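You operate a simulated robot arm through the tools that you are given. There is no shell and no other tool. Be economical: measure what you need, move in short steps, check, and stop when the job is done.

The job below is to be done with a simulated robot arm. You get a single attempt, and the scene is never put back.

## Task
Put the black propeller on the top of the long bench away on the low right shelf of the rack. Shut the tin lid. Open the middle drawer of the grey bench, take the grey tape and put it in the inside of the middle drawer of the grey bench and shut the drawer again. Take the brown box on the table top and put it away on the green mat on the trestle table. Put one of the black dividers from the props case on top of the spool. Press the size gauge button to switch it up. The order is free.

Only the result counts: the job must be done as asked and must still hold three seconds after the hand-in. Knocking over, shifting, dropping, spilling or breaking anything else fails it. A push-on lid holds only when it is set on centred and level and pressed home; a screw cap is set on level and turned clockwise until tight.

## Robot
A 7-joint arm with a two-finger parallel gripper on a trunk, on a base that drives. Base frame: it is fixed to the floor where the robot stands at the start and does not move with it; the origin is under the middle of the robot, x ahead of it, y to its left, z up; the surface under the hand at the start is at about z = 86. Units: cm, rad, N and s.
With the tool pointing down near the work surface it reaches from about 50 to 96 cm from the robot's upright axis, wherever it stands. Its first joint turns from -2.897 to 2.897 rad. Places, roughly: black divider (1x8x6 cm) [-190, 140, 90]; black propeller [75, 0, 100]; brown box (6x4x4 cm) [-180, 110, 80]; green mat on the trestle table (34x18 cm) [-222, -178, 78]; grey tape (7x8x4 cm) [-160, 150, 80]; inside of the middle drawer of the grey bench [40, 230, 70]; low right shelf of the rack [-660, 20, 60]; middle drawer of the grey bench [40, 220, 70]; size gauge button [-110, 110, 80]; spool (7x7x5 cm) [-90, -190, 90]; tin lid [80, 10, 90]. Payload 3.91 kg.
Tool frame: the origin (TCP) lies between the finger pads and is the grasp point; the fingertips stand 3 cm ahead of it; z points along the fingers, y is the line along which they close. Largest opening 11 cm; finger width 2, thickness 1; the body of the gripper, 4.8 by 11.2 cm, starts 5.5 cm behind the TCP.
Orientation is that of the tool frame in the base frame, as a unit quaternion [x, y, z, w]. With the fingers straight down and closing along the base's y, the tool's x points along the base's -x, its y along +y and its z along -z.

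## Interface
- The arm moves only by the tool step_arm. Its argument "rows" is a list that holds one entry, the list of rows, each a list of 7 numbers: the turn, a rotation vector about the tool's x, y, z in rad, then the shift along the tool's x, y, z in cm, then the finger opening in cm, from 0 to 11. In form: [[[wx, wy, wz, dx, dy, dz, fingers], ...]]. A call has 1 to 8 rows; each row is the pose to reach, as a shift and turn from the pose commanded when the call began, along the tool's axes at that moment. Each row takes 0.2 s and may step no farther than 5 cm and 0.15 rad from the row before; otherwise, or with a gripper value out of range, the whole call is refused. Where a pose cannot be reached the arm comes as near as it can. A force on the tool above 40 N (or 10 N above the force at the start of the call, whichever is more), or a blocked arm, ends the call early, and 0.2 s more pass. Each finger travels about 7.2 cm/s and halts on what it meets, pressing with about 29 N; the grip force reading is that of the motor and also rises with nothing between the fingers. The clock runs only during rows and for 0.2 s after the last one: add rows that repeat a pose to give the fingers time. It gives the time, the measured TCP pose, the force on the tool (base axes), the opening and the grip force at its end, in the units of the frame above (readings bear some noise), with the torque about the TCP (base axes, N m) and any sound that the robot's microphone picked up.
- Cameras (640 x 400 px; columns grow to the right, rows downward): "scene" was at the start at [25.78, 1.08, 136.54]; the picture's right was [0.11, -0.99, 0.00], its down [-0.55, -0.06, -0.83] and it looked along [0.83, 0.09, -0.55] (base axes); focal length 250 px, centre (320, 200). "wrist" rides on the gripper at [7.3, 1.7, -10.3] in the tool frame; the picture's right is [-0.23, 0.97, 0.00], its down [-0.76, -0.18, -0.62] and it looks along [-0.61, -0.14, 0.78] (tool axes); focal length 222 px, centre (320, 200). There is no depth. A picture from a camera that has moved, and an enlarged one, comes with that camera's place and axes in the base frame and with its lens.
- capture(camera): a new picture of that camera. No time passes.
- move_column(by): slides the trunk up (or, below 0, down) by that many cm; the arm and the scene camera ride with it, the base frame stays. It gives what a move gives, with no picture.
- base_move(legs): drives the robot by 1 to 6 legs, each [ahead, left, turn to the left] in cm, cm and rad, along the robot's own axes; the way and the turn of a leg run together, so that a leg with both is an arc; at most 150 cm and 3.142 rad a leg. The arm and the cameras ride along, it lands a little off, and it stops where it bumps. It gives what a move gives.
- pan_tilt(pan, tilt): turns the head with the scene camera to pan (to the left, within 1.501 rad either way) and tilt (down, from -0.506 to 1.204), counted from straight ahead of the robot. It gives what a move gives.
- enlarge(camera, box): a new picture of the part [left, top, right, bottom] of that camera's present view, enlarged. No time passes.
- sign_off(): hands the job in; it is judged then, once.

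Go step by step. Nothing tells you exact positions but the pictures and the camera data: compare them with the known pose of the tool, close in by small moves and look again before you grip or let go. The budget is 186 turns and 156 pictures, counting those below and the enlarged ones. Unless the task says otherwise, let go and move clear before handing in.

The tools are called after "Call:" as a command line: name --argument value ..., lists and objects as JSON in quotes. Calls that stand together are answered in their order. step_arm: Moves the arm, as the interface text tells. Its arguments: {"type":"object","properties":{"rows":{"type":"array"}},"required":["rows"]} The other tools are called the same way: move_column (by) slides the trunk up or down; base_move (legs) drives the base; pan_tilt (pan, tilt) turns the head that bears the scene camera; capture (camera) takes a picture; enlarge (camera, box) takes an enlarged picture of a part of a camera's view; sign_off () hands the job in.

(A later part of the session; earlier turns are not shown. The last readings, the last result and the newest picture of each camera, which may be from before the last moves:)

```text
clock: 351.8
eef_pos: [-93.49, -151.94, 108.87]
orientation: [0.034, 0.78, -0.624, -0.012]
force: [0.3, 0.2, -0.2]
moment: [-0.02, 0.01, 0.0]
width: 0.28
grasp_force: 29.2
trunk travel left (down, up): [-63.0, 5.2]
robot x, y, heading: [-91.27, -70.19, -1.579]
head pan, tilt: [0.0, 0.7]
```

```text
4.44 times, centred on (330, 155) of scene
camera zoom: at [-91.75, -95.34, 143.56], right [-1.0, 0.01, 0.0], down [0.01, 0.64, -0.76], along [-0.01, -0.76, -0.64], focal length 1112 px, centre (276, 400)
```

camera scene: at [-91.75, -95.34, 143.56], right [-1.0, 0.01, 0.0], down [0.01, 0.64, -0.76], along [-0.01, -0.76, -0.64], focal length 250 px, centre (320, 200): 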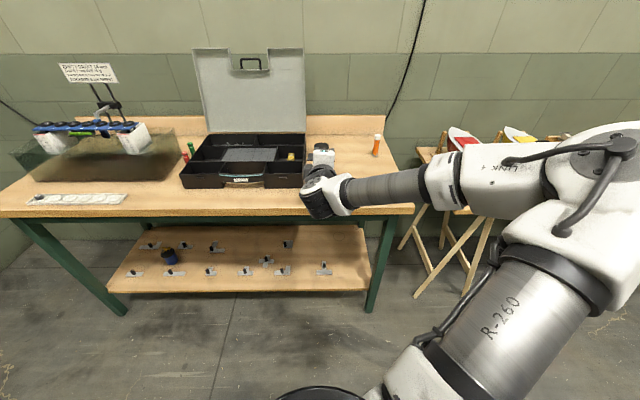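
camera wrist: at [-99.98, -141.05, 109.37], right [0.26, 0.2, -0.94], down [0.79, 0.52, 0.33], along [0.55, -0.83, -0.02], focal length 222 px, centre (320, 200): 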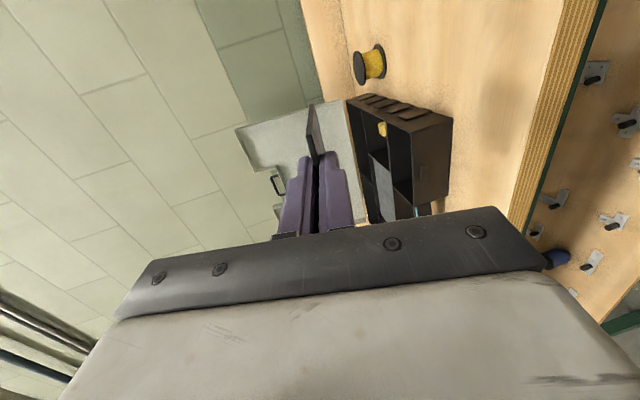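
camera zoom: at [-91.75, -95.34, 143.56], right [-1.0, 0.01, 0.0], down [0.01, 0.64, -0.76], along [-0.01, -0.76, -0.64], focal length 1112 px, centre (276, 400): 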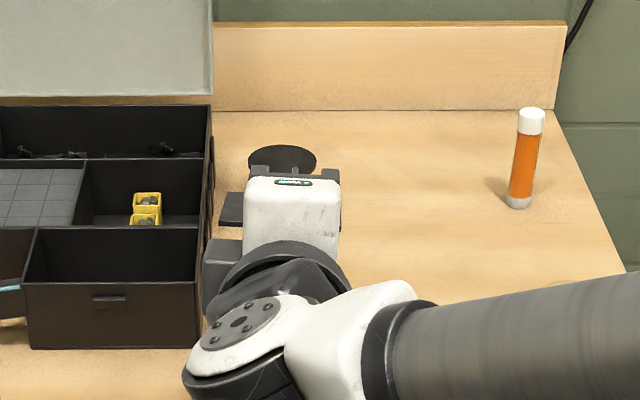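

The spool estimate is consistent at (-93.7,~-196.5). I'll lower the trunk and drive forward so the plate is just before the spool, then look again.

Call:
move_column --by -11

Call:
base_move --legs '[[27, -0.6, 0]]'

Call:
capture --camera "wrist"

Call:
enlarge --camera "scene" --box '[270, 110, 390, 200]'

```text
clock: 353.2
eef_pos: [-93.47, -151.98, 97.9]
orientation: [0.036, 0.781, -0.623, -0.011]
force: [0.0, 0.3, 0.0]
moment: [-0.02, -0.02, 0.04]
width: 0.25
grasp_force: 29.0
trunk travel left (down, up): [-52.0, 16.2]
robot x, y, heading: [-91.15, -70.22, -1.582]
head pan, tilt: [0.0, 0.7]
```

```text
clock: 355.1
eef_pos: [-94.3, -178.58, 97.87]
orientation: [0.035, 0.781, -0.623, -0.011]
force: [0.6, 0.1, 0.2]
moment: [-0.04, 0.0, 0.03]
width: 0.25
grasp_force: 29.3
trunk travel left (down, up): [-52.0, 16.2]
robot x, y, heading: [-91.88, -96.53, -1.581]
head pan, tilt: [0.0, 0.7]
```

```text
24 pictures are left
camera wrist: at [-100.75, -167.83, 98.34], right [0.27, 0.2, -0.94], down [0.79, 0.52, 0.33], along [0.55, -0.83, -0.02], focal length 222 px, centre (320, 200)
```

wrist: 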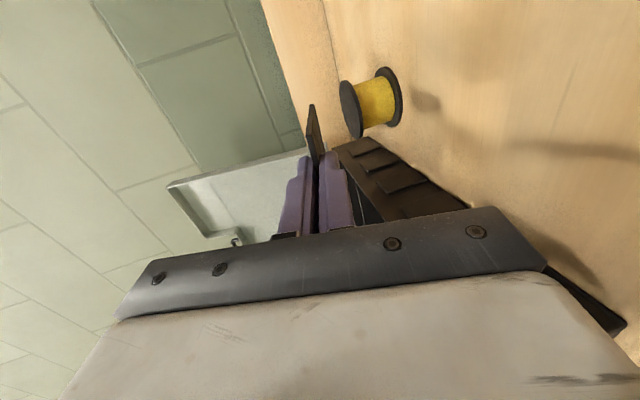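

```text
4.44 times, centred on (330, 155) of scene
camera zoom: at [-92.6, -122.13, 132.54], right [-1.0, 0.01, 0.0], down [0.01, 0.64, -0.76], along [-0.01, -0.76, -0.64], focal length 1112 px, centre (276, 400)
```

zoom: 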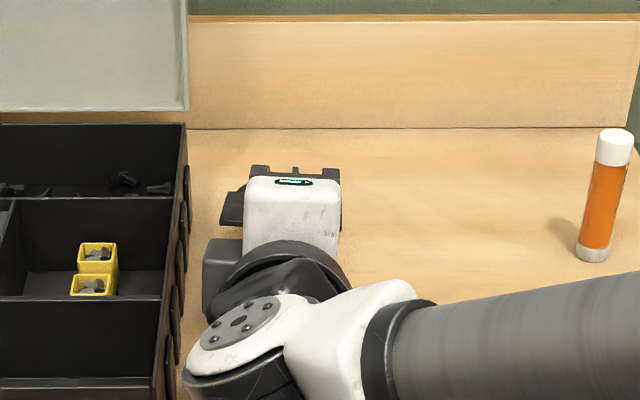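

Call:
step_arm --rows '[[[0, 0, 0, 0.2, -0.7, 3.4, 0], [0, 0, 0, 0.4, -1.4, 6.8, 0], [0, 0, 0, 0.5, -0.6, 8, 0], [0, 0, 0, 0.5, 0.8, 8, 0], [0, 0, 0, 0.5, 0.8, 8, 0]]]'

Call:
capture --camera "wrist"

```text
clock: 356.4
eef_pos: [-95.29, -186.48, 95.97]
orientation: [0.035, 0.782, -0.622, -0.01]
force: [0.7, 0.2, 0.2]
moment: [0.03, 0.01, -0.03]
width: 0.23
grasp_force: 28.8
out of reach, approached as far as the arm can: row 4, 5
trunk travel left (down, up): [-52.0, 16.2]
robot x, y, heading: [-92.0, -96.76, -1.585]
head pan, tilt: [0.0, 0.7]
```

```text
22 pictures are left
camera wrist: at [-101.84, -175.48, 96.51], right [0.27, 0.2, -0.94], down [0.79, 0.51, 0.33], along [0.55, -0.83, -0.02], focal length 222 px, centre (320, 200)
```

wrist: 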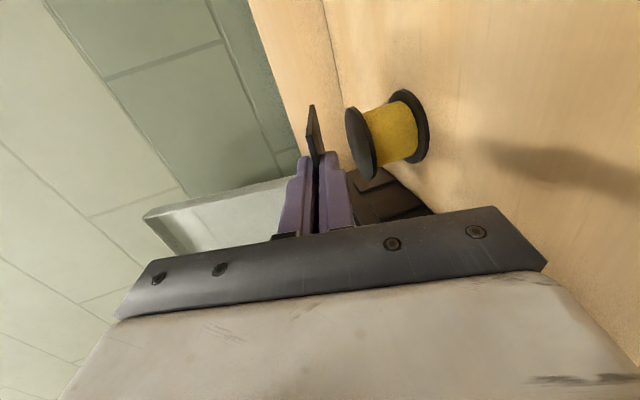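

The spool's top centre refines to (-93.9,-194.3,90.9). I'll drop the trunk slightly and nudge the base so the plate overhangs the spool.

Call:
move_column --by -2.0

Call:
base_move --legs '[[2.2, 0.6, 0]]'

Call:
capture --camera "wrist"

```text
clock: 357.0
eef_pos: [-95.31, -186.32, 94.09]
orientation: [0.035, 0.782, -0.622, -0.01]
force: [-0.5, -0.5, -0.9]
moment: [0.04, 0.0, -0.01]
width: 0.23
grasp_force: 28.9
trunk travel left (down, up): [-50.0, 18.2]
robot x, y, heading: [-92.44, -96.63, -1.581]
head pan, tilt: [0.0, 0.7]
```

```text
clock: 357.8
eef_pos: [-94.75, -188.47, 93.93]
orientation: [0.035, 0.782, -0.622, -0.011]
force: [-0.1, -0.7, 0.1]
moment: [0.01, 0.02, 0.02]
width: 0.26
grasp_force: 29.1
trunk travel left (down, up): [-50.0, 18.2]
robot x, y, heading: [-91.56, -98.79, -1.583]
head pan, tilt: [0.0, 0.7]
```

```text
21 pictures are left
camera wrist: at [-101.25, -177.65, 94.48], right [0.27, 0.2, -0.94], down [0.79, 0.51, 0.33], along [0.55, -0.83, -0.02], focal length 222 px, centre (320, 200)
```

wrist: 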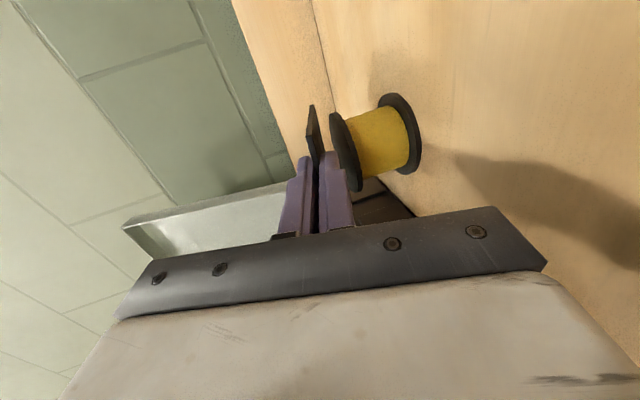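

Call:
enlarge --camera "wrist" --box '[270, 90, 430, 210]'

Call:
enlarge --camera "scene" --box '[270, 100, 366, 180]'

```text
3.33 times, centred on (350, 150) of wrist
camera zoom: at [-101.25, -177.65, 94.48], right [0.27, 0.2, -0.94], down [0.79, 0.51, 0.33], along [0.55, -0.83, -0.02], focal length 740 px, centre (220, 367)
```

zoom: 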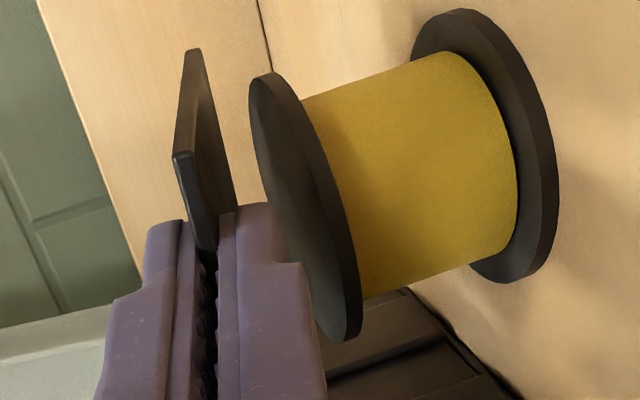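

```text
5.00 times, centred on (318, 140) of scene
camera zoom: at [-92.02, -124.29, 130.54], right [-1.0, 0.01, 0.0], down [0.01, 0.64, -0.76], along [-0.01, -0.76, -0.64], focal length 1252 px, centre (330, 500)
```

zoom: 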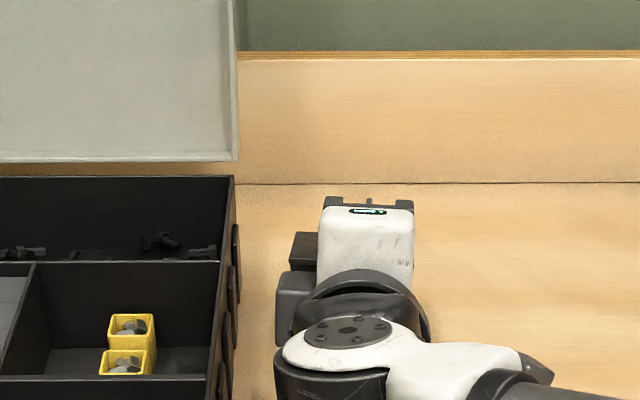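

The plate hovers above the flange about 1.2 cm off-centre sideways. I'll shift left 1.2 cm and forward 0.6 cm, then lower.

Call:
base_move --legs '[[0.7, 1.2, 0]]'

Call:
move_column --by -0.8

Call:
enlarge --camera "wrist" --box '[270, 90, 430, 210]'

```text
clock: 358.6
eef_pos: [-93.54, -189.2, 94.04]
orientation: [0.035, 0.783, -0.621, -0.011]
force: [-0.4, 0.0, 0.5]
moment: [-0.02, 0.0, -0.03]
width: 0.27
grasp_force: 29.2
trunk travel left (down, up): [-50.0, 18.2]
robot x, y, heading: [-90.21, -99.77, -1.579]
head pan, tilt: [0.0, 0.7]
```

```text
clock: 359.2
eef_pos: [-93.59, -189.2, 93.15]
orientation: [0.035, 0.782, -0.622, -0.011]
force: [-0.2, -0.3, 0.1]
moment: [0.0, 0.05, 0.0]
width: 0.25
grasp_force: 29.2
trunk travel left (down, up): [-49.2, 19.0]
robot x, y, heading: [-90.4, -99.62, -1.581]
head pan, tilt: [0.0, 0.7]
```

```text
3.33 times, centred on (350, 150) of wrist
camera zoom: at [-100.05, -178.3, 93.74], right [0.27, 0.2, -0.94], down [0.79, 0.51, 0.33], along [0.55, -0.83, -0.02], focal length 740 px, centre (220, 367)
```

zoom: 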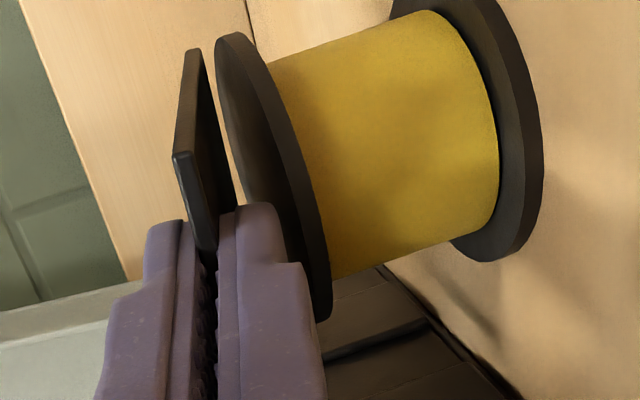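

Call:
move_column --by -0.4

Call:
move_column --by -0.3

Call:
enlarge --camera "wrist" --box '[270, 90, 430, 210]'

```text
clock: 359.7
eef_pos: [-93.57, -189.09, 92.92]
orientation: [0.035, 0.783, -0.621, -0.011]
force: [0.1, -0.2, 2.0]
moment: [-0.16, 0.07, 0.01]
width: 0.25
grasp_force: 29.1
trunk travel left (down, up): [-48.8, 19.4]
robot x, y, heading: [-90.84, -99.42, -1.582]
head pan, tilt: [0.0, 0.7]
```

```text
clock: 360.2
eef_pos: [-93.55, -189.2, 92.84]
orientation: [0.035, 0.781, -0.623, -0.011]
force: [-0.4, -2.5, 10.8]
moment: [-0.43, 0.19, 0.03]
width: 0.24
grasp_force: 29.0
trunk travel left (down, up): [-48.5, 19.7]
robot x, y, heading: [-90.44, -99.45, -1.582]
head pan, tilt: [0.0, 0.7]
```

```text
3.33 times, centred on (350, 150) of wrist
camera zoom: at [-100.05, -178.28, 93.25], right [0.27, 0.2, -0.94], down [0.79, 0.52, 0.33], along [0.55, -0.83, -0.02], focal length 740 px, centre (220, 367)
```

zoom: 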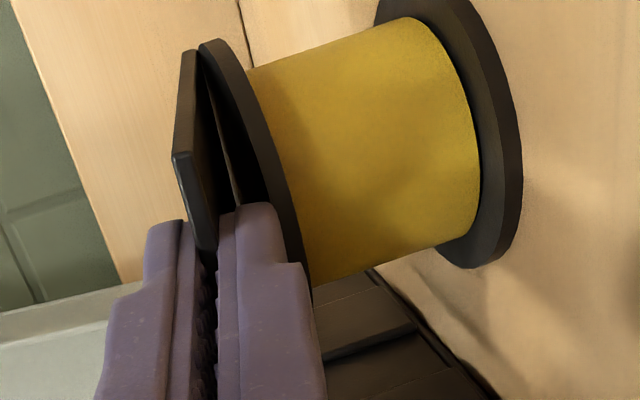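

The plate is in contact with the flange at about 11 N. I'll open gradually while raising slightly so the lower finger doesn't press the spool, then slip out backwards.

Call:
step_arm --rows '[[[0, 0, 0, 0, -0.3, -0.07, 0.6], [0, 0, 0, 0, -0.55, -0.13, 1.1], [0, 0, 0, 0, -0.8, -0.18, 1.6], [0, 0, 0, 0, -0.8, -0.18, 1.6]]]'

Call:
enlarge --camera "wrist" --box '[270, 90, 430, 210]'

```text
clock: 361.2
eef_pos: [-93.57, -189.15, 93.34]
orientation: [0.036, 0.782, -0.622, -0.011]
force: [0.3, -1.0, 3.3]
moment: [-0.11, 0.04, -0.02]
width: 1.4
grasp_force: 0.1
trunk travel left (down, up): [-48.5, 19.7]
robot x, y, heading: [-90.69, -99.22, -1.588]
head pan, tilt: [0.0, 0.7]
```

```text
3.33 times, centred on (350, 150) of wrist
camera zoom: at [-100.12, -178.28, 93.89], right [0.27, 0.2, -0.94], down [0.79, 0.51, 0.33], along [0.55, -0.83, -0.02], focal length 740 px, centre (220, 367)
```

zoom: 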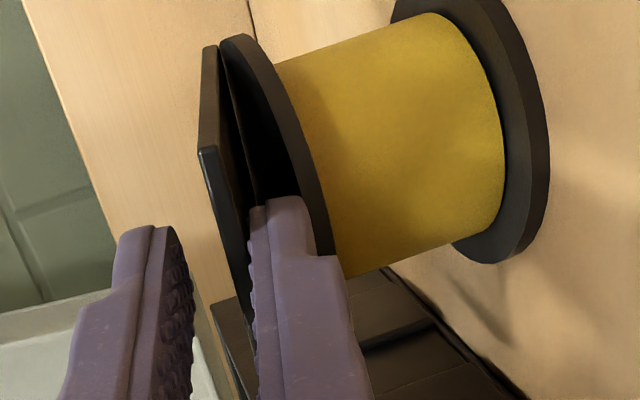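

Call:
step_arm --rows '[[[0, 0, 0, 0, -0.15, -0.03, 1.6], [0, 0, 0, 0.03, -0.04, -0.52, 1.6], [0, 0, 0, 0.07, 0.09, -1.1, 1.6], [0, 0, 0, 0.07, 0.09, -1.1, 1.6]]]'

Call:
enlarge --camera "wrist" --box '[270, 90, 430, 210]'

```text
clock: 362.2
eef_pos: [-93.53, -188.17, 93.43]
orientation: [0.035, 0.782, -0.622, -0.012]
force: [0.4, -0.3, 0.6]
moment: [0.01, 0.01, 0.0]
width: 1.6
grasp_force: 0.1
trunk travel left (down, up): [-48.5, 19.7]
robot x, y, heading: [-90.53, -99.19, -1.578]
head pan, tilt: [0.0, 0.7]
```

```text
3.33 times, centred on (350, 150) of wrist
camera zoom: at [-100.05, -177.24, 93.99], right [0.27, 0.2, -0.94], down [0.79, 0.51, 0.33], along [0.55, -0.83, -0.02], focal length 740 px, centre (220, 367)
```

zoom: 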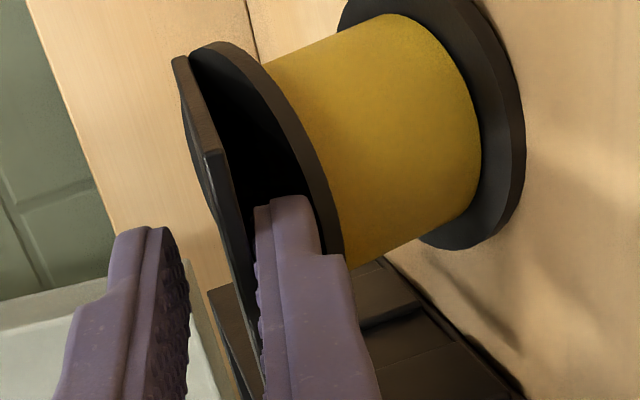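

The plate follows the finger a bit. Its centre is still over the spool, so I'll clear the rim and drop the lower finger so the plate rests on the flange.

Call:
step_arm --rows '[[[0, 0, 0, 0.02, 0.08, -0.34, 1.6], [0, 0, 0, 0.02, 0.37, -0.27, 1.6], [0, 0, 0, 0.02, 0.76, -0.19, 1.8], [0, 0, 0, 0.02, 0.76, -0.19, 2.2]]]'

Call:
enlarge --camera "wrist" --box '[270, 90, 430, 210]'

```text
clock: 363.2
eef_pos: [-93.62, -187.69, 93.2]
orientation: [0.034, 0.781, -0.624, -0.012]
force: [-0.3, -0.6, 19.9]
moment: [-0.54, 0.1, 0.01]
width: 1.23
grasp_force: 0.1
trunk travel left (down, up): [-48.5, 19.7]
robot x, y, heading: [-90.89, -99.37, -1.581]
head pan, tilt: [0.0, 0.7]
```

```text
3.33 times, centred on (350, 150) of wrist
camera zoom: at [-100.08, -176.78, 93.66], right [0.26, 0.2, -0.94], down [0.79, 0.52, 0.33], along [0.55, -0.83, -0.02], focal length 740 px, centre (220, 367)
```

zoom: 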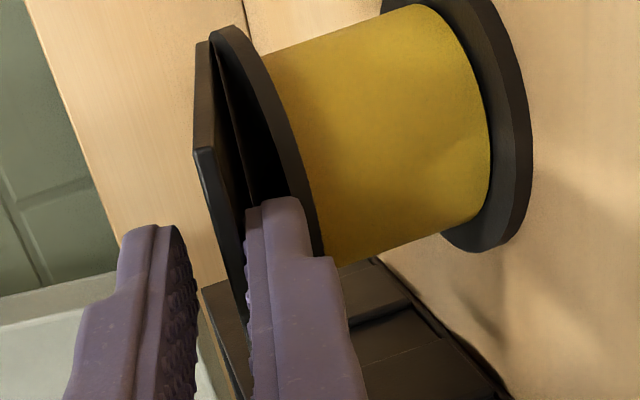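

The lower finger is still over the rim. I'll raise slightly, back off another half centimetre, and lower again.

Call:
step_arm --rows '[[[0, 0, 0, 0, -0.55, -0.13, 1.6], [0, 0, 0, 0.03, -0.44, -0.62, 1.6], [0, 0, 0, 0.04, -0.1, -0.65, 1.6], [0, 0, 0, 0.04, 0.2, -0.6, 1.6]]]'

Call:
enlarge --camera "wrist" --box '[270, 90, 430, 210]'

```text
clock: 364.2
eef_pos: [-93.6, -186.97, 92.97]
orientation: [0.034, 0.781, -0.623, -0.011]
force: [-0.3, -0.1, 13.8]
moment: [-0.33, 0.06, 0.02]
width: 0.93
grasp_force: 0.1
trunk travel left (down, up): [-48.5, 19.7]
robot x, y, heading: [-90.64, -99.45, -1.58]
head pan, tilt: [0.0, 0.7]
```

```text
3.33 times, centred on (350, 150) of wrist
camera zoom: at [-100.12, -176.16, 93.54], right [0.26, 0.2, -0.94], down [0.79, 0.52, 0.33], along [0.55, -0.83, -0.02], focal length 740 px, centre (220, 367)
```

zoom: 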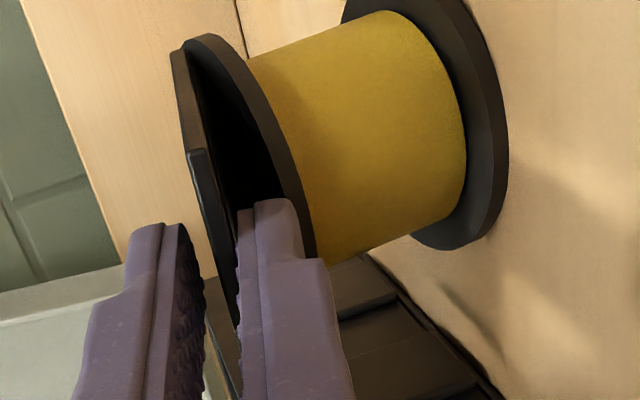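

The spool sits a little nearer than estimated; the finger is still over its rim and the plate remains well on it. I'll repeat the small back-off.

Call:
step_arm --rows '[[[0, 0, 0, 0, -0.5, -0.1, 1.6], [0, 0, 0, 0.03, -0.36, -0.7, 1.6], [0, 0, 0, 0.04, 0.0, -0.65, 1.6], [0, 0, 0, 0.04, 0.3, -0.6, 1.6]]]'

Call:
enlarge --camera "wrist" --box '[270, 90, 430, 210]'

```text
clock: 365.2
eef_pos: [-93.5, -186.32, 92.82]
orientation: [0.035, 0.782, -0.623, -0.011]
force: [-0.2, 3.3, 13.6]
moment: [-0.28, 0.04, -0.02]
width: 0.91
grasp_force: 0.0
trunk travel left (down, up): [-48.5, 19.7]
robot x, y, heading: [-90.62, -99.69, -1.58]
head pan, tilt: [0.0, 0.7]
```

```text
3.33 times, centred on (350, 150) of wrist
camera zoom: at [-100.02, -175.47, 93.42], right [0.27, 0.2, -0.94], down [0.79, 0.51, 0.33], along [0.55, -0.83, -0.02], focal length 740 px, centre (220, 367)
```

zoom: 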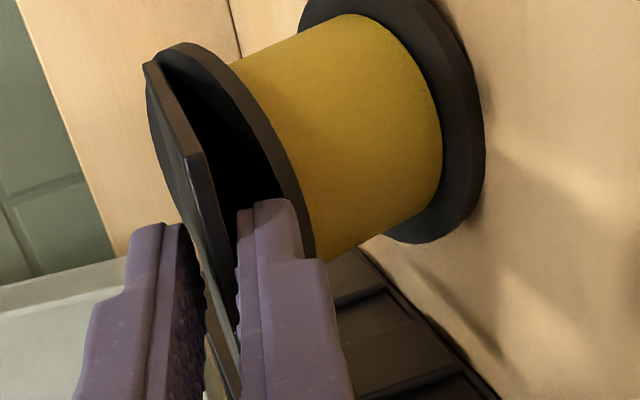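

The spool may be tipping slightly under the finger's downward push, so I'll relieve it right away by raising.

Call:
step_arm --rows '[[[0, 0, 0, 0, -0.3, -0.06, 1.6], [0, 0, 0, 0, -0.6, -0.13, 1.6], [0, 0, 0, 0, -0.6, -0.13, 1.6], [0, 0, 0, 0, -0.6, -0.13, 1.6]]]'

Call:
enlarge --camera "wrist" --box '[270, 90, 430, 210]'

```text
clock: 366.2
eef_pos: [-93.7, -186.49, 93.21]
orientation: [0.035, 0.782, -0.622, -0.01]
force: [-0.8, 1.2, 4.6]
moment: [-0.11, 0.02, 0.03]
width: 1.37
grasp_force: 0.0
trunk travel left (down, up): [-48.5, 19.7]
robot x, y, heading: [-90.66, -99.7, -1.585]
head pan, tilt: [0.0, 0.7]
```

```text
3.33 times, centred on (350, 150) of wrist
camera zoom: at [-100.05, -175.56, 93.71], right [0.27, 0.2, -0.94], down [0.79, 0.51, 0.33], along [0.55, -0.83, -0.02], focal length 740 px, centre (220, 367)
```

zoom: 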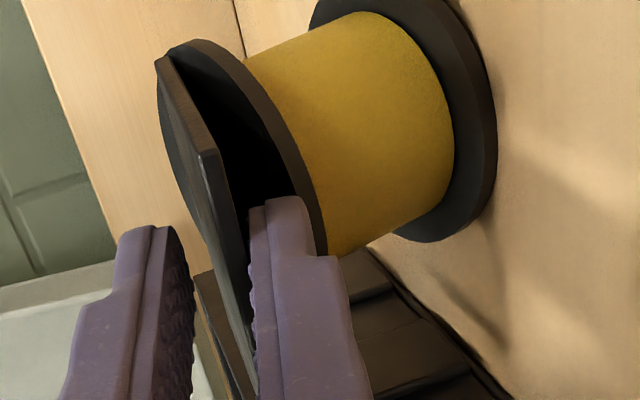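

The view is ambiguous. The safest step is to re-grip the plate, lift it clear, and check whether the spool is still where it was.

Call:
step_arm --rows '[[[0, 0, 0, 0, -0.3, -0.06, 0.8], [0, 0, 0, 0, -0.5, -0.1, 0], [0, 0, 0, 0, -0.5, -0.1, 0], [0, 0, 0, 0, -2, -0.4, 0], [0, 0, 0, 0, -5, -1, 0], [0, 0, 0, 0.3, -4, -5, 0], [0, 0, 0, 0.3, -3.5, -9, 0]]]'

Call:
capture --camera "wrist"

```text
clock: 367.8
eef_pos: [-93.33, -178.29, 98.5]
orientation: [0.035, 0.783, -0.621, -0.011]
force: [-0.2, 0.2, -1.2]
moment: [0.0, -0.02, -0.03]
width: 0.25
grasp_force: 28.9
trunk travel left (down, up): [-48.5, 19.7]
robot x, y, heading: [-90.56, -99.58, -1.582]
head pan, tilt: [0.0, 0.7]
```

```text
10 pictures are left
camera wrist: at [-99.88, -167.42, 99.04], right [0.27, 0.2, -0.94], down [0.79, 0.51, 0.33], along [0.55, -0.83, -0.02], focal length 222 px, centre (320, 200)
```

wrist: 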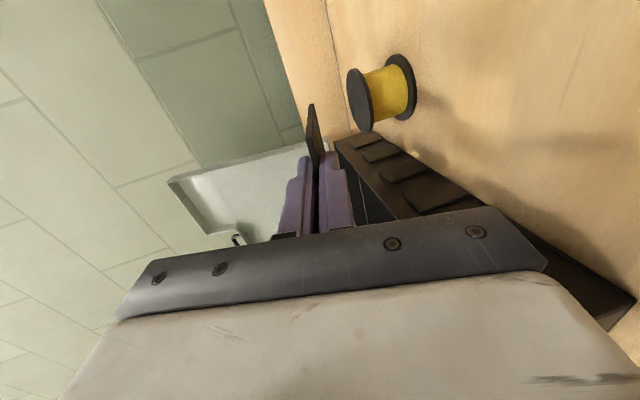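

The plate is re-gripped and the spool stands upright, perhaps pulled a centimetre closer. I'll now place the plate with the fingertips just outside the rim. First, a closer look.

Call:
step_arm --rows '[[[0, 0, 0, -0.2, -0.5, 3, 0], [0, 0, 0, -0.4, -1.0, 5.8, 0], [0, 0, 0, -0.4, 1.0, 6.3, 0], [0, 0, 0, -0.4, 1.8, 6.5, 0], [0, 0, 0, -0.4, 1.8, 6.5, 0]]]'

Call:
enlarge --camera "wrist" --box '[270, 60, 430, 180]'

```text
clock: 369.0
eef_pos: [-93.24, -184.36, 95.35]
orientation: [0.035, 0.783, -0.621, -0.011]
force: [0.5, -0.1, 0.6]
moment: [0.04, 0.01, 0.03]
width: 0.24
grasp_force: 28.7
trunk travel left (down, up): [-48.5, 19.7]
robot x, y, heading: [-90.69, -99.62, -1.583]
head pan, tilt: [0.0, 0.7]
```

```text
3.33 times, centred on (350, 120) of wrist
camera zoom: at [-99.78, -173.54, 95.89], right [0.27, 0.2, -0.94], down [0.79, 0.51, 0.33], along [0.55, -0.83, -0.02], focal length 740 px, centre (220, 467)
```

zoom: 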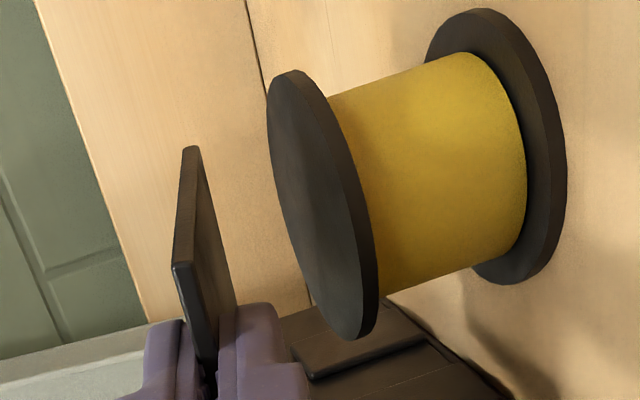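

The spool is now centred at about (-94.1,-191.5), so it was dragged roughly 3 cm toward me. I'll lay the plate on with the tips outside the rim, then use a vertical finger to push plate and spool back together.

Call:
step_arm --rows '[[[0, 0, 0, -0.03, -0.09, 0.41, 0], [0, 0, 0, -0.03, 1.08, 0.67, 0], [0, 0, 0, -0.03, 1.9, 0.86, 0], [0, 0, 0, -0.03, 2.2, 0.92, 0], [0, 0, 0, -0.03, 2.2, 0.92, 0]]]'

Call:
step_arm --rows '[[[0, 0, 0, 0, 0.25, 0.05, 0], [0, 0, 0, 0, 0.45, 0.1, 0]]]'

```text
clock: 370.2
eef_pos: [-93.31, -184.96, 93.13]
orientation: [0.034, 0.782, -0.622, -0.012]
force: [0.2, -0.4, 0.5]
moment: [0.05, 0.02, 0.0]
width: 0.23
grasp_force: 29.2
trunk travel left (down, up): [-48.5, 19.7]
robot x, y, heading: [-90.59, -99.42, -1.579]
head pan, tilt: [0.0, 0.7]
```

```text
clock: 370.8
eef_pos: [-93.32, -184.86, 92.73]
orientation: [0.035, 0.783, -0.621, -0.012]
force: [1.4, -0.3, 3.5]
moment: [-0.26, 0.08, 0.09]
width: 0.26
grasp_force: 29.0
trunk travel left (down, up): [-48.5, 19.7]
robot x, y, heading: [-90.49, -99.96, -1.578]
head pan, tilt: [0.0, 0.7]
```

The plate's far edge touches the flange (contact 7 cm ahead). One look before release.

Call:
enlarge --camera "wrist" --box '[270, 80, 430, 200]'

```text
3.33 times, centred on (350, 140) of wrist
camera zoom: at [-99.81, -173.88, 93.32], right [0.27, 0.21, -0.94], down [0.79, 0.51, 0.34], along [0.55, -0.83, -0.03], focal length 740 px, centre (220, 400)
```

zoom: 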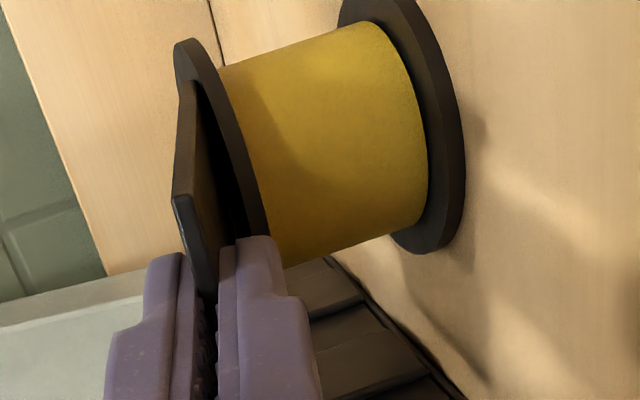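

Call:
step_arm --rows '[[[0, 0, 0, 0, 0, 0, 0.6], [0, 0, 0, 0, 0, 0, 1.0], [0, 0, 0, 0, 0, 0, 1.4], [0, 0, 0, 0, 0, 0, 1.4]]]'

```text
clock: 371.8
eef_pos: [-93.45, -184.77, 92.61]
orientation: [0.036, 0.784, -0.62, -0.011]
force: [-1.1, -0.1, 0.4]
moment: [0.03, 0.02, 0.01]
width: 1.4
grasp_force: 0.1
trunk travel left (down, up): [-48.5, 19.7]
robot x, y, heading: [-90.27, -99.9, -1.583]
head pan, tilt: [0.0, 0.7]
```

No finger contact now. I'll lower the tool slightly with a wider opening so the plate settles on the flange, then check.

Call:
step_arm --rows '[[[0, 0, 0, 0, 0.2, 0.04, 1.8], [0, 0, 0, 0, 0.4, 0.09, 2.2], [0, 0, 0, 0, 0.5, 0.11, 2.4], [0, 0, 0, 0, 0.5, 0.11, 2.4]]]'

Call:
enlarge --camera "wrist" --box '[270, 80, 430, 200]'

```text
clock: 372.8
eef_pos: [-93.33, -184.88, 92.69]
orientation: [0.035, 0.784, -0.62, -0.011]
force: [0.4, -0.3, -0.3]
moment: [0.0, 0.01, 0.01]
width: 2.39
grasp_force: 0.0
out of reach, approached as far as the arm can: row 1, 2, 3, 4
trunk travel left (down, up): [-48.5, 19.7]
robot x, y, heading: [-90.54, -99.4, -1.578]
head pan, tilt: [0.0, 0.7]
```

```text
3.33 times, centred on (350, 140) of wrist
camera zoom: at [-99.82, -173.88, 93.24], right [0.27, 0.21, -0.94], down [0.79, 0.51, 0.34], along [0.55, -0.83, -0.03], focal length 740 px, centre (220, 400)
```

zoom: 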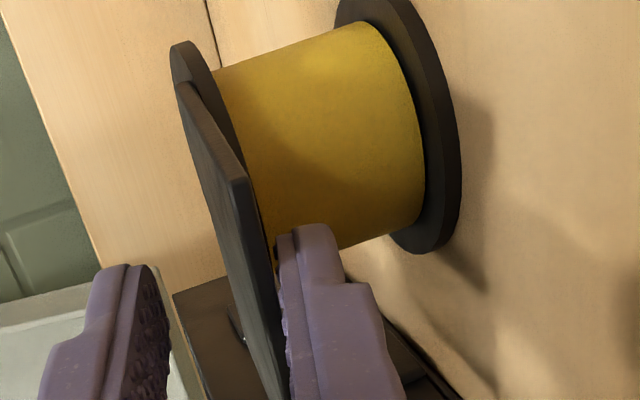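

The plate is lying flat on the flange. I'll drop the trunk 0.4 cm to separate the lower finger, then back straight out with the base.

Call:
move_column --by -0.4

Call:
base_move --legs '[[-8, 0, 0]]'

Call:
enlarge --camera "wrist" --box '[270, 60, 430, 180]'

```text
clock: 373.4
eef_pos: [-93.38, -184.79, 92.23]
orientation: [0.036, 0.784, -0.619, -0.012]
force: [0.3, 0.3, -0.5]
moment: [0.01, 0.01, -0.02]
width: 2.41
grasp_force: 0.1
trunk travel left (down, up): [-48.1, 20.1]
robot x, y, heading: [-90.62, -99.52, -1.581]
head pan, tilt: [0.0, 0.7]
```

```text
clock: 374.4
eef_pos: [-93.29, -176.92, 92.38]
orientation: [0.036, 0.783, -0.621, -0.011]
force: [1.2, 1.1, 0.0]
moment: [0.01, -0.02, 0.01]
width: 2.4
grasp_force: 0.0
trunk travel left (down, up): [-48.1, 20.1]
robot x, y, heading: [-90.54, -91.29, -1.585]
head pan, tilt: [0.0, 0.7]
```

```text
3.33 times, centred on (350, 120) of wrist
camera zoom: at [-99.75, -165.9, 92.88], right [0.27, 0.21, -0.94], down [0.79, 0.51, 0.34], along [0.55, -0.83, -0.03], focal length 740 px, centre (220, 467)
```

zoom: 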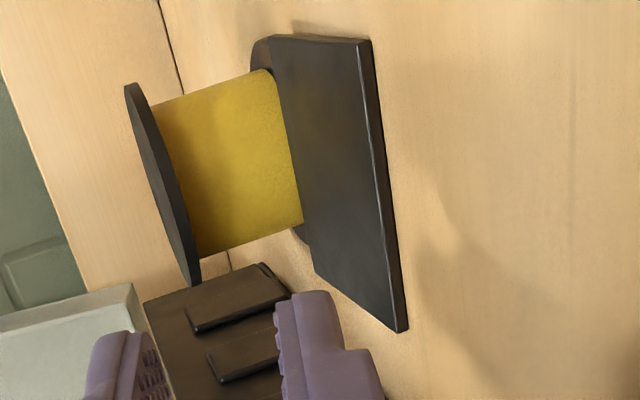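

The plate slipped off and now lies at the foot of the spool. That's recoverable: I'll raise, turn the tool back down, and look at how it lies so I can pick it up flat by its edges.

Call:
move_column --by 19

Call:
step_arm --rows '[[[-0.0758, 0.0758, 0.0926, 0, 0, 0, 5], [-0.1516, 0.1516, 0.1852, 0, 0, 0, 5], [-0.2274, 0.2274, 0.2778, 0, 0, 0, 5], [-0.3032, 0.3032, 0.3704, 0, 0, 0, 5], [-0.379, 0.379, 0.463, 0, 0, 0, 5], [-0.4548, 0.4548, 0.5556, 0, 0, 0, 5], [-0.5306, 0.5306, 0.6482, 0, 0, 0, 5]]]'

Call:
step_arm --rows '[[[-0.0758, 0.0758, 0.0926, 0, 0, 0, 8], [-0.1516, 0.1516, 0.1852, 0, 0, 0, 10], [-0.2274, 0.2274, 0.2778, 0, 0, 0, 11], [-0.3032, 0.3032, 0.3704, 0, 0, 0, 11], [-0.379, 0.379, 0.463, 0, 0, 0, 11], [-0.4548, 0.4548, 0.5556, 0, 0, 0, 11], [-0.5306, 0.5306, 0.6482, 0, 0, 0, 11]]]'

Call:
capture --camera "wrist"

```text
clock: 376.5
eef_pos: [-93.35, -176.93, 111.25]
orientation: [0.036, 0.784, -0.619, -0.011]
force: [0.6, 0.5, 0.2]
moment: [-0.01, 0.0, 0.01]
width: 2.39
grasp_force: 0.0
trunk travel left (down, up): [-67.1, 1.1]
robot x, y, heading: [-90.45, -91.61, -1.583]
head pan, tilt: [0.0, 0.7]
```

```text
clock: 378.1
eef_pos: [-93.21, -176.92, 111.25]
orientation: [0.436, 0.833, -0.339, -0.008]
force: [0.2, -0.4, 0.4]
moment: [0.0, -0.03, -0.01]
width: 5.01
grasp_force: 0.1
trunk travel left (down, up): [-67.1, 1.1]
robot x, y, heading: [-90.77, -91.82, -1.577]
head pan, tilt: [0.0, 0.7]
```

```text
clock: 379.7
eef_pos: [-93.22, -176.95, 111.31]
orientation: [0.731, 0.682, 0.023, -0.003]
force: [0.2, -0.4, 1.0]
moment: [0.0, -0.01, 0.01]
width: 10.99
grasp_force: 0.1
trunk travel left (down, up): [-67.1, 1.1]
robot x, y, heading: [-90.29, -91.53, -1.579]
head pan, tilt: [0.0, 0.7]
```

```text
5 pictures are left
camera wrist: at [-91.34, -170.16, 121.91], right [0.95, -0.3, 0.02], down [-0.25, -0.77, 0.59], along [-0.16, -0.57, -0.81], focal length 222 px, centre (320, 200)
```

wrist: 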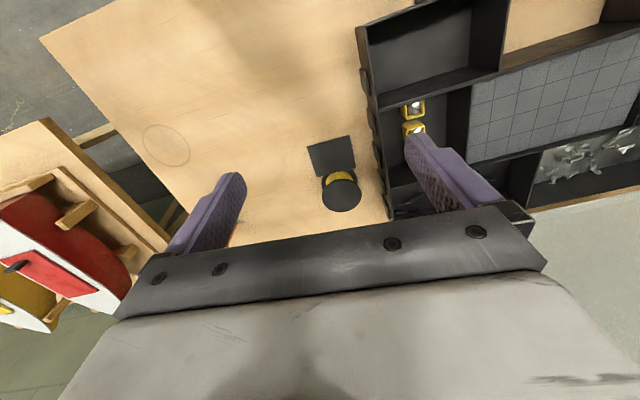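

From above: the plate lies flat at about (-93.65,-187.2), parallel to x, its far edge resting on the spool's lower flange. I'll move the base forward, square the tool, and pick it up by its short edges.

Call:
base_move --legs '[[8, 0, 0]]'

Call:
step_arm --rows '[[[0.014, -0.018, -0.035, 0, 0, 0, 9.4], [0.028, -0.037, -0.069, 0, 0, 0, 9.4], [0.028, -0.037, -0.069, 0, 0, 0, 9.4]]]'

```text
clock: 380.8
eef_pos: [-93.36, -184.92, 111.2]
orientation: [0.731, 0.682, 0.022, -0.003]
force: [-0.8, -0.7, 0.1]
moment: [-0.02, 0.03, -0.02]
width: 10.99
grasp_force: 0.1
trunk travel left (down, up): [-67.1, 1.1]
robot x, y, heading: [-90.65, -99.9, -1.584]
head pan, tilt: [0.0, 0.7]
```

```text
clock: 381.6
eef_pos: [-93.33, -184.97, 111.31]
orientation: [0.707, 0.707, -0.002, 0.001]
force: [0.1, -0.9, 0.3]
moment: [-0.02, 0.01, 0.03]
width: 9.41
grasp_force: 0.1
trunk travel left (down, up): [-67.1, 1.1]
robot x, y, heading: [-90.61, -99.38, -1.581]
head pan, tilt: [0.0, 0.7]
```

Call:
step_arm --rows '[[[0, 0, 0, -1.1, -0.3, 4, 9.4], [0, 0, 0, -2.2, -0.3, 8.5, 9.4], [0, 0, 0, -2.2, -0.3, 13, 9.4], [0, 0, 0, -2.2, -0.3, 17, 9.4], [0, 0, 0, -2.2, -0.3, 19, 9.4], [0, 0, 0, -2.2, -0.3, 19, 9.4]]]'

Call:
capture --camera "wrist"

```text
clock: 383.0
eef_pos: [-93.71, -187.25, 92.28]
orientation: [0.707, 0.707, -0.002, 0.001]
force: [-0.2, 0.0, 0.9]
moment: [0.01, 0.0, 0.02]
width: 9.41
grasp_force: 0.0
trunk travel left (down, up): [-67.1, 1.1]
robot x, y, heading: [-90.73, -99.41, -1.58]
head pan, tilt: [0.0, 0.7]
```

```text
4 pictures are left
camera wrist: at [-91.99, -179.9, 102.59], right [0.97, -0.23, 0.0], down [-0.18, -0.76, 0.63], along [-0.14, -0.61, -0.78], focal length 222 px, centre (320, 200)
```

wrist: 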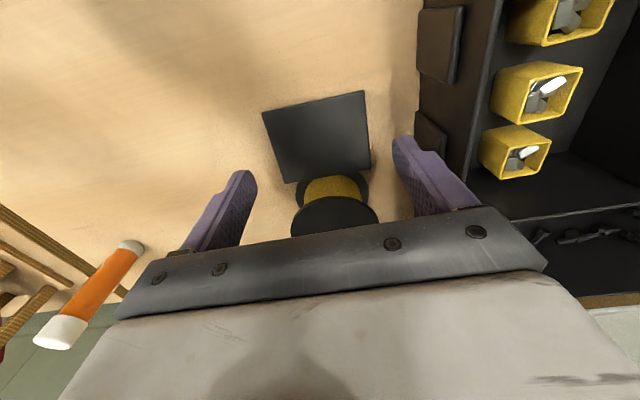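

The plate spans x -97.3…-89.9 and y -184.1…-190, well between the open fingers. I'll lower until I feel the table.

Call:
step_arm --rows '[[[0, 0, 0, 0, 0.1, 1.5, 9.4], [0, 0, 0, 0, 0.1, 2.8, 9.4], [0, 0, 0, 0, 0.1, 3.1, 9.4]]]'

Call:
step_arm --rows '[[[0, 0, 0, 0, 0, 0.25, 9.4], [0, 0, 0, 0, 0, 0.5, 9.4]]]'

```text
clock: 383.8
eef_pos: [-93.81, -187.26, 89.04]
orientation: [0.707, 0.707, -0.002, 0.0]
force: [0.5, 0.0, 0.0]
moment: [-0.03, -0.01, 0.02]
width: 9.42
grasp_force: 0.0
trunk travel left (down, up): [-67.1, 1.1]
robot x, y, heading: [-90.37, -99.68, -1.58]
head pan, tilt: [0.0, 0.7]
```

```text
clock: 384.4
eef_pos: [-93.71, -187.2, 89.02]
orientation: [0.708, 0.706, -0.004, 0.004]
force: [-1.2, -4.0, 22.6]
moment: [0.07, -0.82, 0.15]
width: 9.33
grasp_force: 0.0
trunk travel left (down, up): [-67.1, 1.1]
robot x, y, heading: [-90.55, -99.76, -1.577]
head pan, tilt: [0.0, 0.7]
```

The table is at z≈86.0. I'll ease off to just above it and close on the plate's edges.

Call:
step_arm --rows '[[[0, 0, 0, 0, 0, -0.45, 9.4], [0, 0, 0, 0, 0, -0.45, 8.4], [0, 0, 0, 0, 0, -0.45, 7.8], [0, 0, 0, 0, 0, -0.45, 7.2], [0, 0, 0, 0, 0, -0.45, 7.0], [0, 0, 0, 0, 0, -0.45, 7.0]]]'

```text
clock: 385.8
eef_pos: [-93.59, -187.17, 89.03]
orientation: [0.707, 0.707, -0.002, 0.001]
force: [2.5, 1.5, 3.2]
moment: [0.14, -0.26, 0.06]
width: 7.24
grasp_force: 29.3
trunk travel left (down, up): [-67.1, 1.1]
robot x, y, heading: [-90.34, -99.37, -1.576]
head pan, tilt: [0.0, 0.7]
```

The plate is held at its edges (7.24 cm). Its far edge sits under the top flange, so I'll pull straight back before lifting.

Call:
step_arm --rows '[[[0, 0, 0, 0, 0, -0.4, 6.8], [0, 0, 0, 1, 0, -0.6, 6.8], [0, 0, 0, 2, 0, -0.7, 6.8], [0, 0, 0, 3, 0, -0.8, 6.8], [0, 0, 0, 4, 0, -1, 6.8], [0, 0, 0, 4, 0, -4, 6.8], [0, 0, 0, 4, 0, -8, 6.8], [0, 0, 0, 4, 0, -9, 6.8]]]'

Call:
capture --camera "wrist"

```text
clock: 387.6
eef_pos: [-93.58, -183.1, 98.08]
orientation: [0.707, 0.707, -0.002, 0.0]
force: [-0.2, 0.8, 0.0]
moment: [-0.01, 0.01, -0.01]
width: 7.23
grasp_force: 29.4
trunk travel left (down, up): [-67.1, 1.1]
robot x, y, heading: [-90.47, -99.48, -1.585]
head pan, tilt: [0.0, 0.7]
```

```text
3 pictures are left
camera wrist: at [-91.85, -175.73, 108.42], right [0.97, -0.23, 0.0], down [-0.18, -0.76, 0.63], along [-0.14, -0.61, -0.78], focal length 222 px, centre (320, 200)
```

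wrist: 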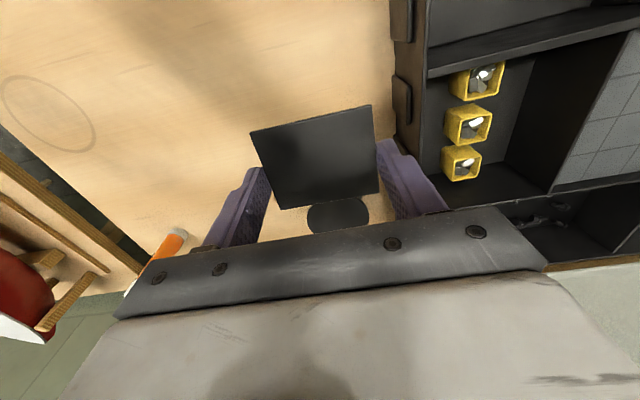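

The plate is held flat, and the spool top is at about (-93.6,-191.4). I'll move over it centred and lower gently.

Call:
step_arm --rows '[[[0, 0, 0, -3, 0, 0, 6.8], [0, 0, 0, -6, 0, 0, 6.8], [0, 0, 0, -8.2, 0, 0, 6.8], [0, 0, 0, -8.2, 0, 1.5, 6.8], [0, 0, 0, -8.2, 0, 3, 6.8], [0, 0, 0, -8.2, 0, 3.4, 6.8], [0, 0, 0, -8.2, 0, 3.4, 6.8]]]'

Call:
step_arm --rows '[[[0, 0, 0, 0, 0, 0.2, 6.8], [0, 0, 0, 0, 0, 0.4, 6.8]]]'

```text
clock: 389.2
eef_pos: [-93.53, -191.29, 94.79]
orientation: [0.707, 0.707, -0.002, 0.001]
force: [-0.2, 0.0, -0.1]
moment: [0.05, 0.02, 0.01]
width: 7.23
grasp_force: 28.9
trunk travel left (down, up): [-67.1, 1.1]
robot x, y, heading: [-90.63, -99.56, -1.583]
head pan, tilt: [0.0, 0.7]
```

```text
clock: 389.8
eef_pos: [-93.51, -191.26, 94.33]
orientation: [0.707, 0.707, -0.002, 0.001]
force: [0.4, 0.2, -0.4]
moment: [0.01, -0.02, -0.01]
width: 7.22
grasp_force: 28.7
trunk travel left (down, up): [-67.1, 1.1]
robot x, y, heading: [-90.65, -99.49, -1.582]
head pan, tilt: [0.0, 0.7]
```

Call:
step_arm --rows '[[[0, 0, 0, 0, 0, 0.2, 6.8], [0, 0, 0, 0, 0, 0.2, 6.8]]]'

Call:
step_arm --rows '[[[0, 0, 0, 0, 0, 0.15, 6.8], [0, 0, 0, 0, 0, 0.15, 6.8]]]'

```text
clock: 390.4
eef_pos: [-93.62, -191.35, 94.21]
orientation: [0.708, 0.707, -0.002, 0.0]
force: [0.4, 0.0, 0.1]
moment: [0.0, 0.0, -0.02]
width: 7.23
grasp_force: 29.0
trunk travel left (down, up): [-67.1, 1.1]
robot x, y, heading: [-90.61, -99.67, -1.581]
head pan, tilt: [0.0, 0.7]
```

```text
clock: 391.0
eef_pos: [-93.47, -191.33, 94.06]
orientation: [0.707, 0.707, -0.002, 0.0]
force: [-0.9, 0.8, 0.6]
moment: [0.03, 0.03, 0.0]
width: 7.24
grasp_force: 29.1
trunk travel left (down, up): [-67.1, 1.1]
robot x, y, heading: [-90.22, -99.44, -1.584]
head pan, tilt: [0.0, 0.7]
```

Call:
step_arm --rows '[[[0, 0, 0, 0, 0, 0.15, 6.8], [0, 0, 0, 0, 0, 0.15, 6.8]]]'

Call:
step_arm --rows '[[[0, 0, 0, 0, 0, 0.12, 6.8], [0, 0, 0, 0, 0, 0.12, 6.8]]]'

```text
clock: 391.6
eef_pos: [-93.49, -191.24, 94.01]
orientation: [0.708, 0.707, -0.002, 0.001]
force: [-0.9, 0.3, 4.6]
moment: [0.07, 0.02, -0.01]
width: 7.27
grasp_force: 29.4
trunk travel left (down, up): [-67.1, 1.1]
robot x, y, heading: [-90.59, -99.46, -1.577]
head pan, tilt: [0.0, 0.7]
```

```text
clock: 392.2
eef_pos: [-93.52, -191.19, 93.91]
orientation: [0.708, 0.707, -0.002, 0.001]
force: [-0.6, -0.8, 11.2]
moment: [0.21, 0.02, 0.01]
width: 7.26
grasp_force: 29.3
trunk travel left (down, up): [-67.1, 1.1]
robot x, y, heading: [-90.49, -99.93, -1.585]
head pan, tilt: [0.0, 0.7]
```

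Contact is felt at about 11 N. I'll ease off slightly and open both fingers.

Call:
step_arm --rows '[[[0, 0, 0, 0, 0, -0.15, 6.8], [0, 0, 0, 0, 0, -0.15, 7.6], [0, 0, 0, 0, 0, -0.15, 8.4], [0, 0, 0, 0, 0, -0.15, 9.2], [0, 0, 0, 0, 0, -1.5, 9.2], [0, 0, 0, 0, 0, -5, 9.2], [0, 0, 0, 0, 0, -9, 9.2]]]'

Call:
step_arm --rows '[[[0, 0, 0, 4, 0, -2, 9.2], [0, 0, 0, 8, 0, -4, 9], [0, 0, 0, 10, 0, -6, 9]]]'

Call:
capture --camera "wrist"

```text
clock: 393.8
eef_pos: [-93.59, -191.16, 102.92]
orientation: [0.707, 0.707, -0.002, 0.001]
force: [-0.2, -0.1, 1.1]
moment: [-0.03, 0.0, 0.03]
width: 9.22
grasp_force: 0.0
trunk travel left (down, up): [-67.1, 1.1]
robot x, y, heading: [-90.61, -99.68, -1.582]
head pan, tilt: [0.0, 0.7]
```

```text
clock: 394.6
eef_pos: [-93.35, -181.12, 108.79]
orientation: [0.708, 0.707, -0.002, 0.0]
force: [-0.3, -0.6, 0.6]
moment: [-0.01, -0.01, 0.02]
width: 9.0
grasp_force: 0.0
trunk travel left (down, up): [-67.1, 1.1]
robot x, y, heading: [-90.32, -99.87, -1.584]
head pan, tilt: [0.0, 0.7]
```

```text
2 pictures are left
camera wrist: at [-91.7, -173.9, 119.1], right [0.97, -0.23, 0.0], down [-0.18, -0.76, 0.63], along [-0.14, -0.61, -0.78], focal length 222 px, centre (320, 200)
```

wrist: 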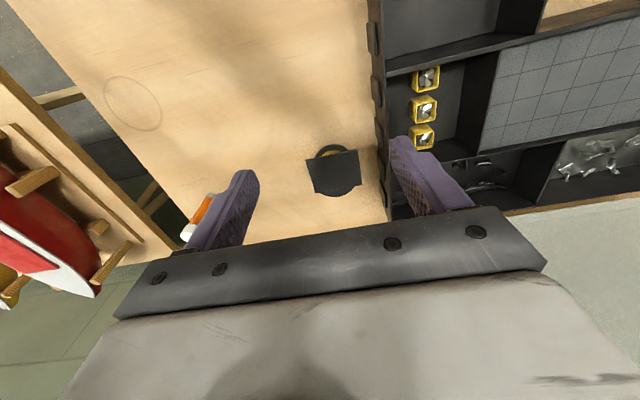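

The divider lies centred on the spool. Since the spool was dragged about 3 cm toward me, I'll gently push it back by both rims with a closed vertical finger.

Call:
step_arm --rows '[[[0, 0, 0, 0, -0.25, 3, 6], [0, 0, 0, 0, -0.25, 7, 3], [0, 0, 0, 0, -0.25, 11, 1], [0, 0, 0, 0, -0.25, 15, 0], [0, 0, 0, 0, -0.25, 18, 0], [0, 0, 0, 0, -0.25, 19, 0], [0, 0, 0, -2, -0.25, 19, 0], [0, 0, 0, -4, -0.25, 19, 0]]]'

Call:
step_arm --rows '[[[0, 0, 0, -0.4, 0, 0, 0], [0, 0, 0, -0.8, 0, 0, 0], [0, 0, 0, -1.2, 0, 0, 0], [0, 0, 0, -1.6, 0, 0, 0], [0, 0, 0, -2.0, 0, 0, 0], [0, 0, 0, -2.4, 0, 0, 0]]]'

Call:
enlarge --camera "wrist" --box '[220, 80, 420, 205]'

```text
clock: 396.4
eef_pos: [-93.81, -185.43, 89.56]
orientation: [0.708, 0.707, -0.002, 0.001]
force: [0.8, 0.0, -0.1]
moment: [0.02, -0.01, 0.0]
width: 0.0
grasp_force: 29.1
trunk travel left (down, up): [-67.1, 1.1]
robot x, y, heading: [-90.32, -99.48, -1.584]
head pan, tilt: [0.0, 0.7]
```

```text
clock: 397.8
eef_pos: [-93.87, -187.79, 89.57]
orientation: [0.707, 0.707, -0.001, 0.0]
force: [0.2, 0.5, 0.4]
moment: [0.02, -0.01, 0.01]
width: 0.0
grasp_force: 28.6
trunk travel left (down, up): [-67.1, 1.1]
robot x, y, heading: [-90.76, -99.91, -1.579]
head pan, tilt: [0.0, 0.7]
```

```text
3.20 times, centred on (320, 142) of wrist
camera zoom: at [-92.14, -180.46, 100.01], right [0.97, -0.23, 0.0], down [-0.18, -0.76, 0.63], along [-0.14, -0.61, -0.78], focal length 711 px, centre (320, 384)
```

zoom: 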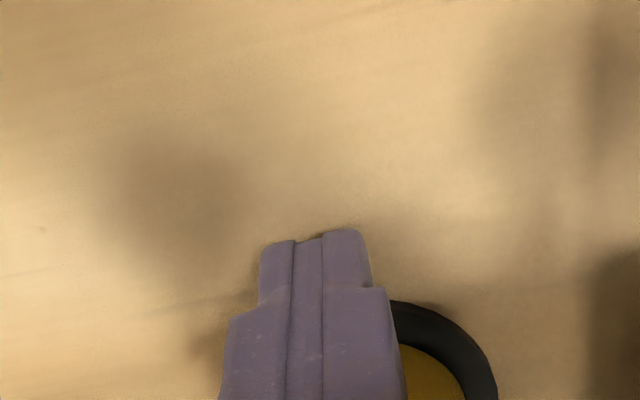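

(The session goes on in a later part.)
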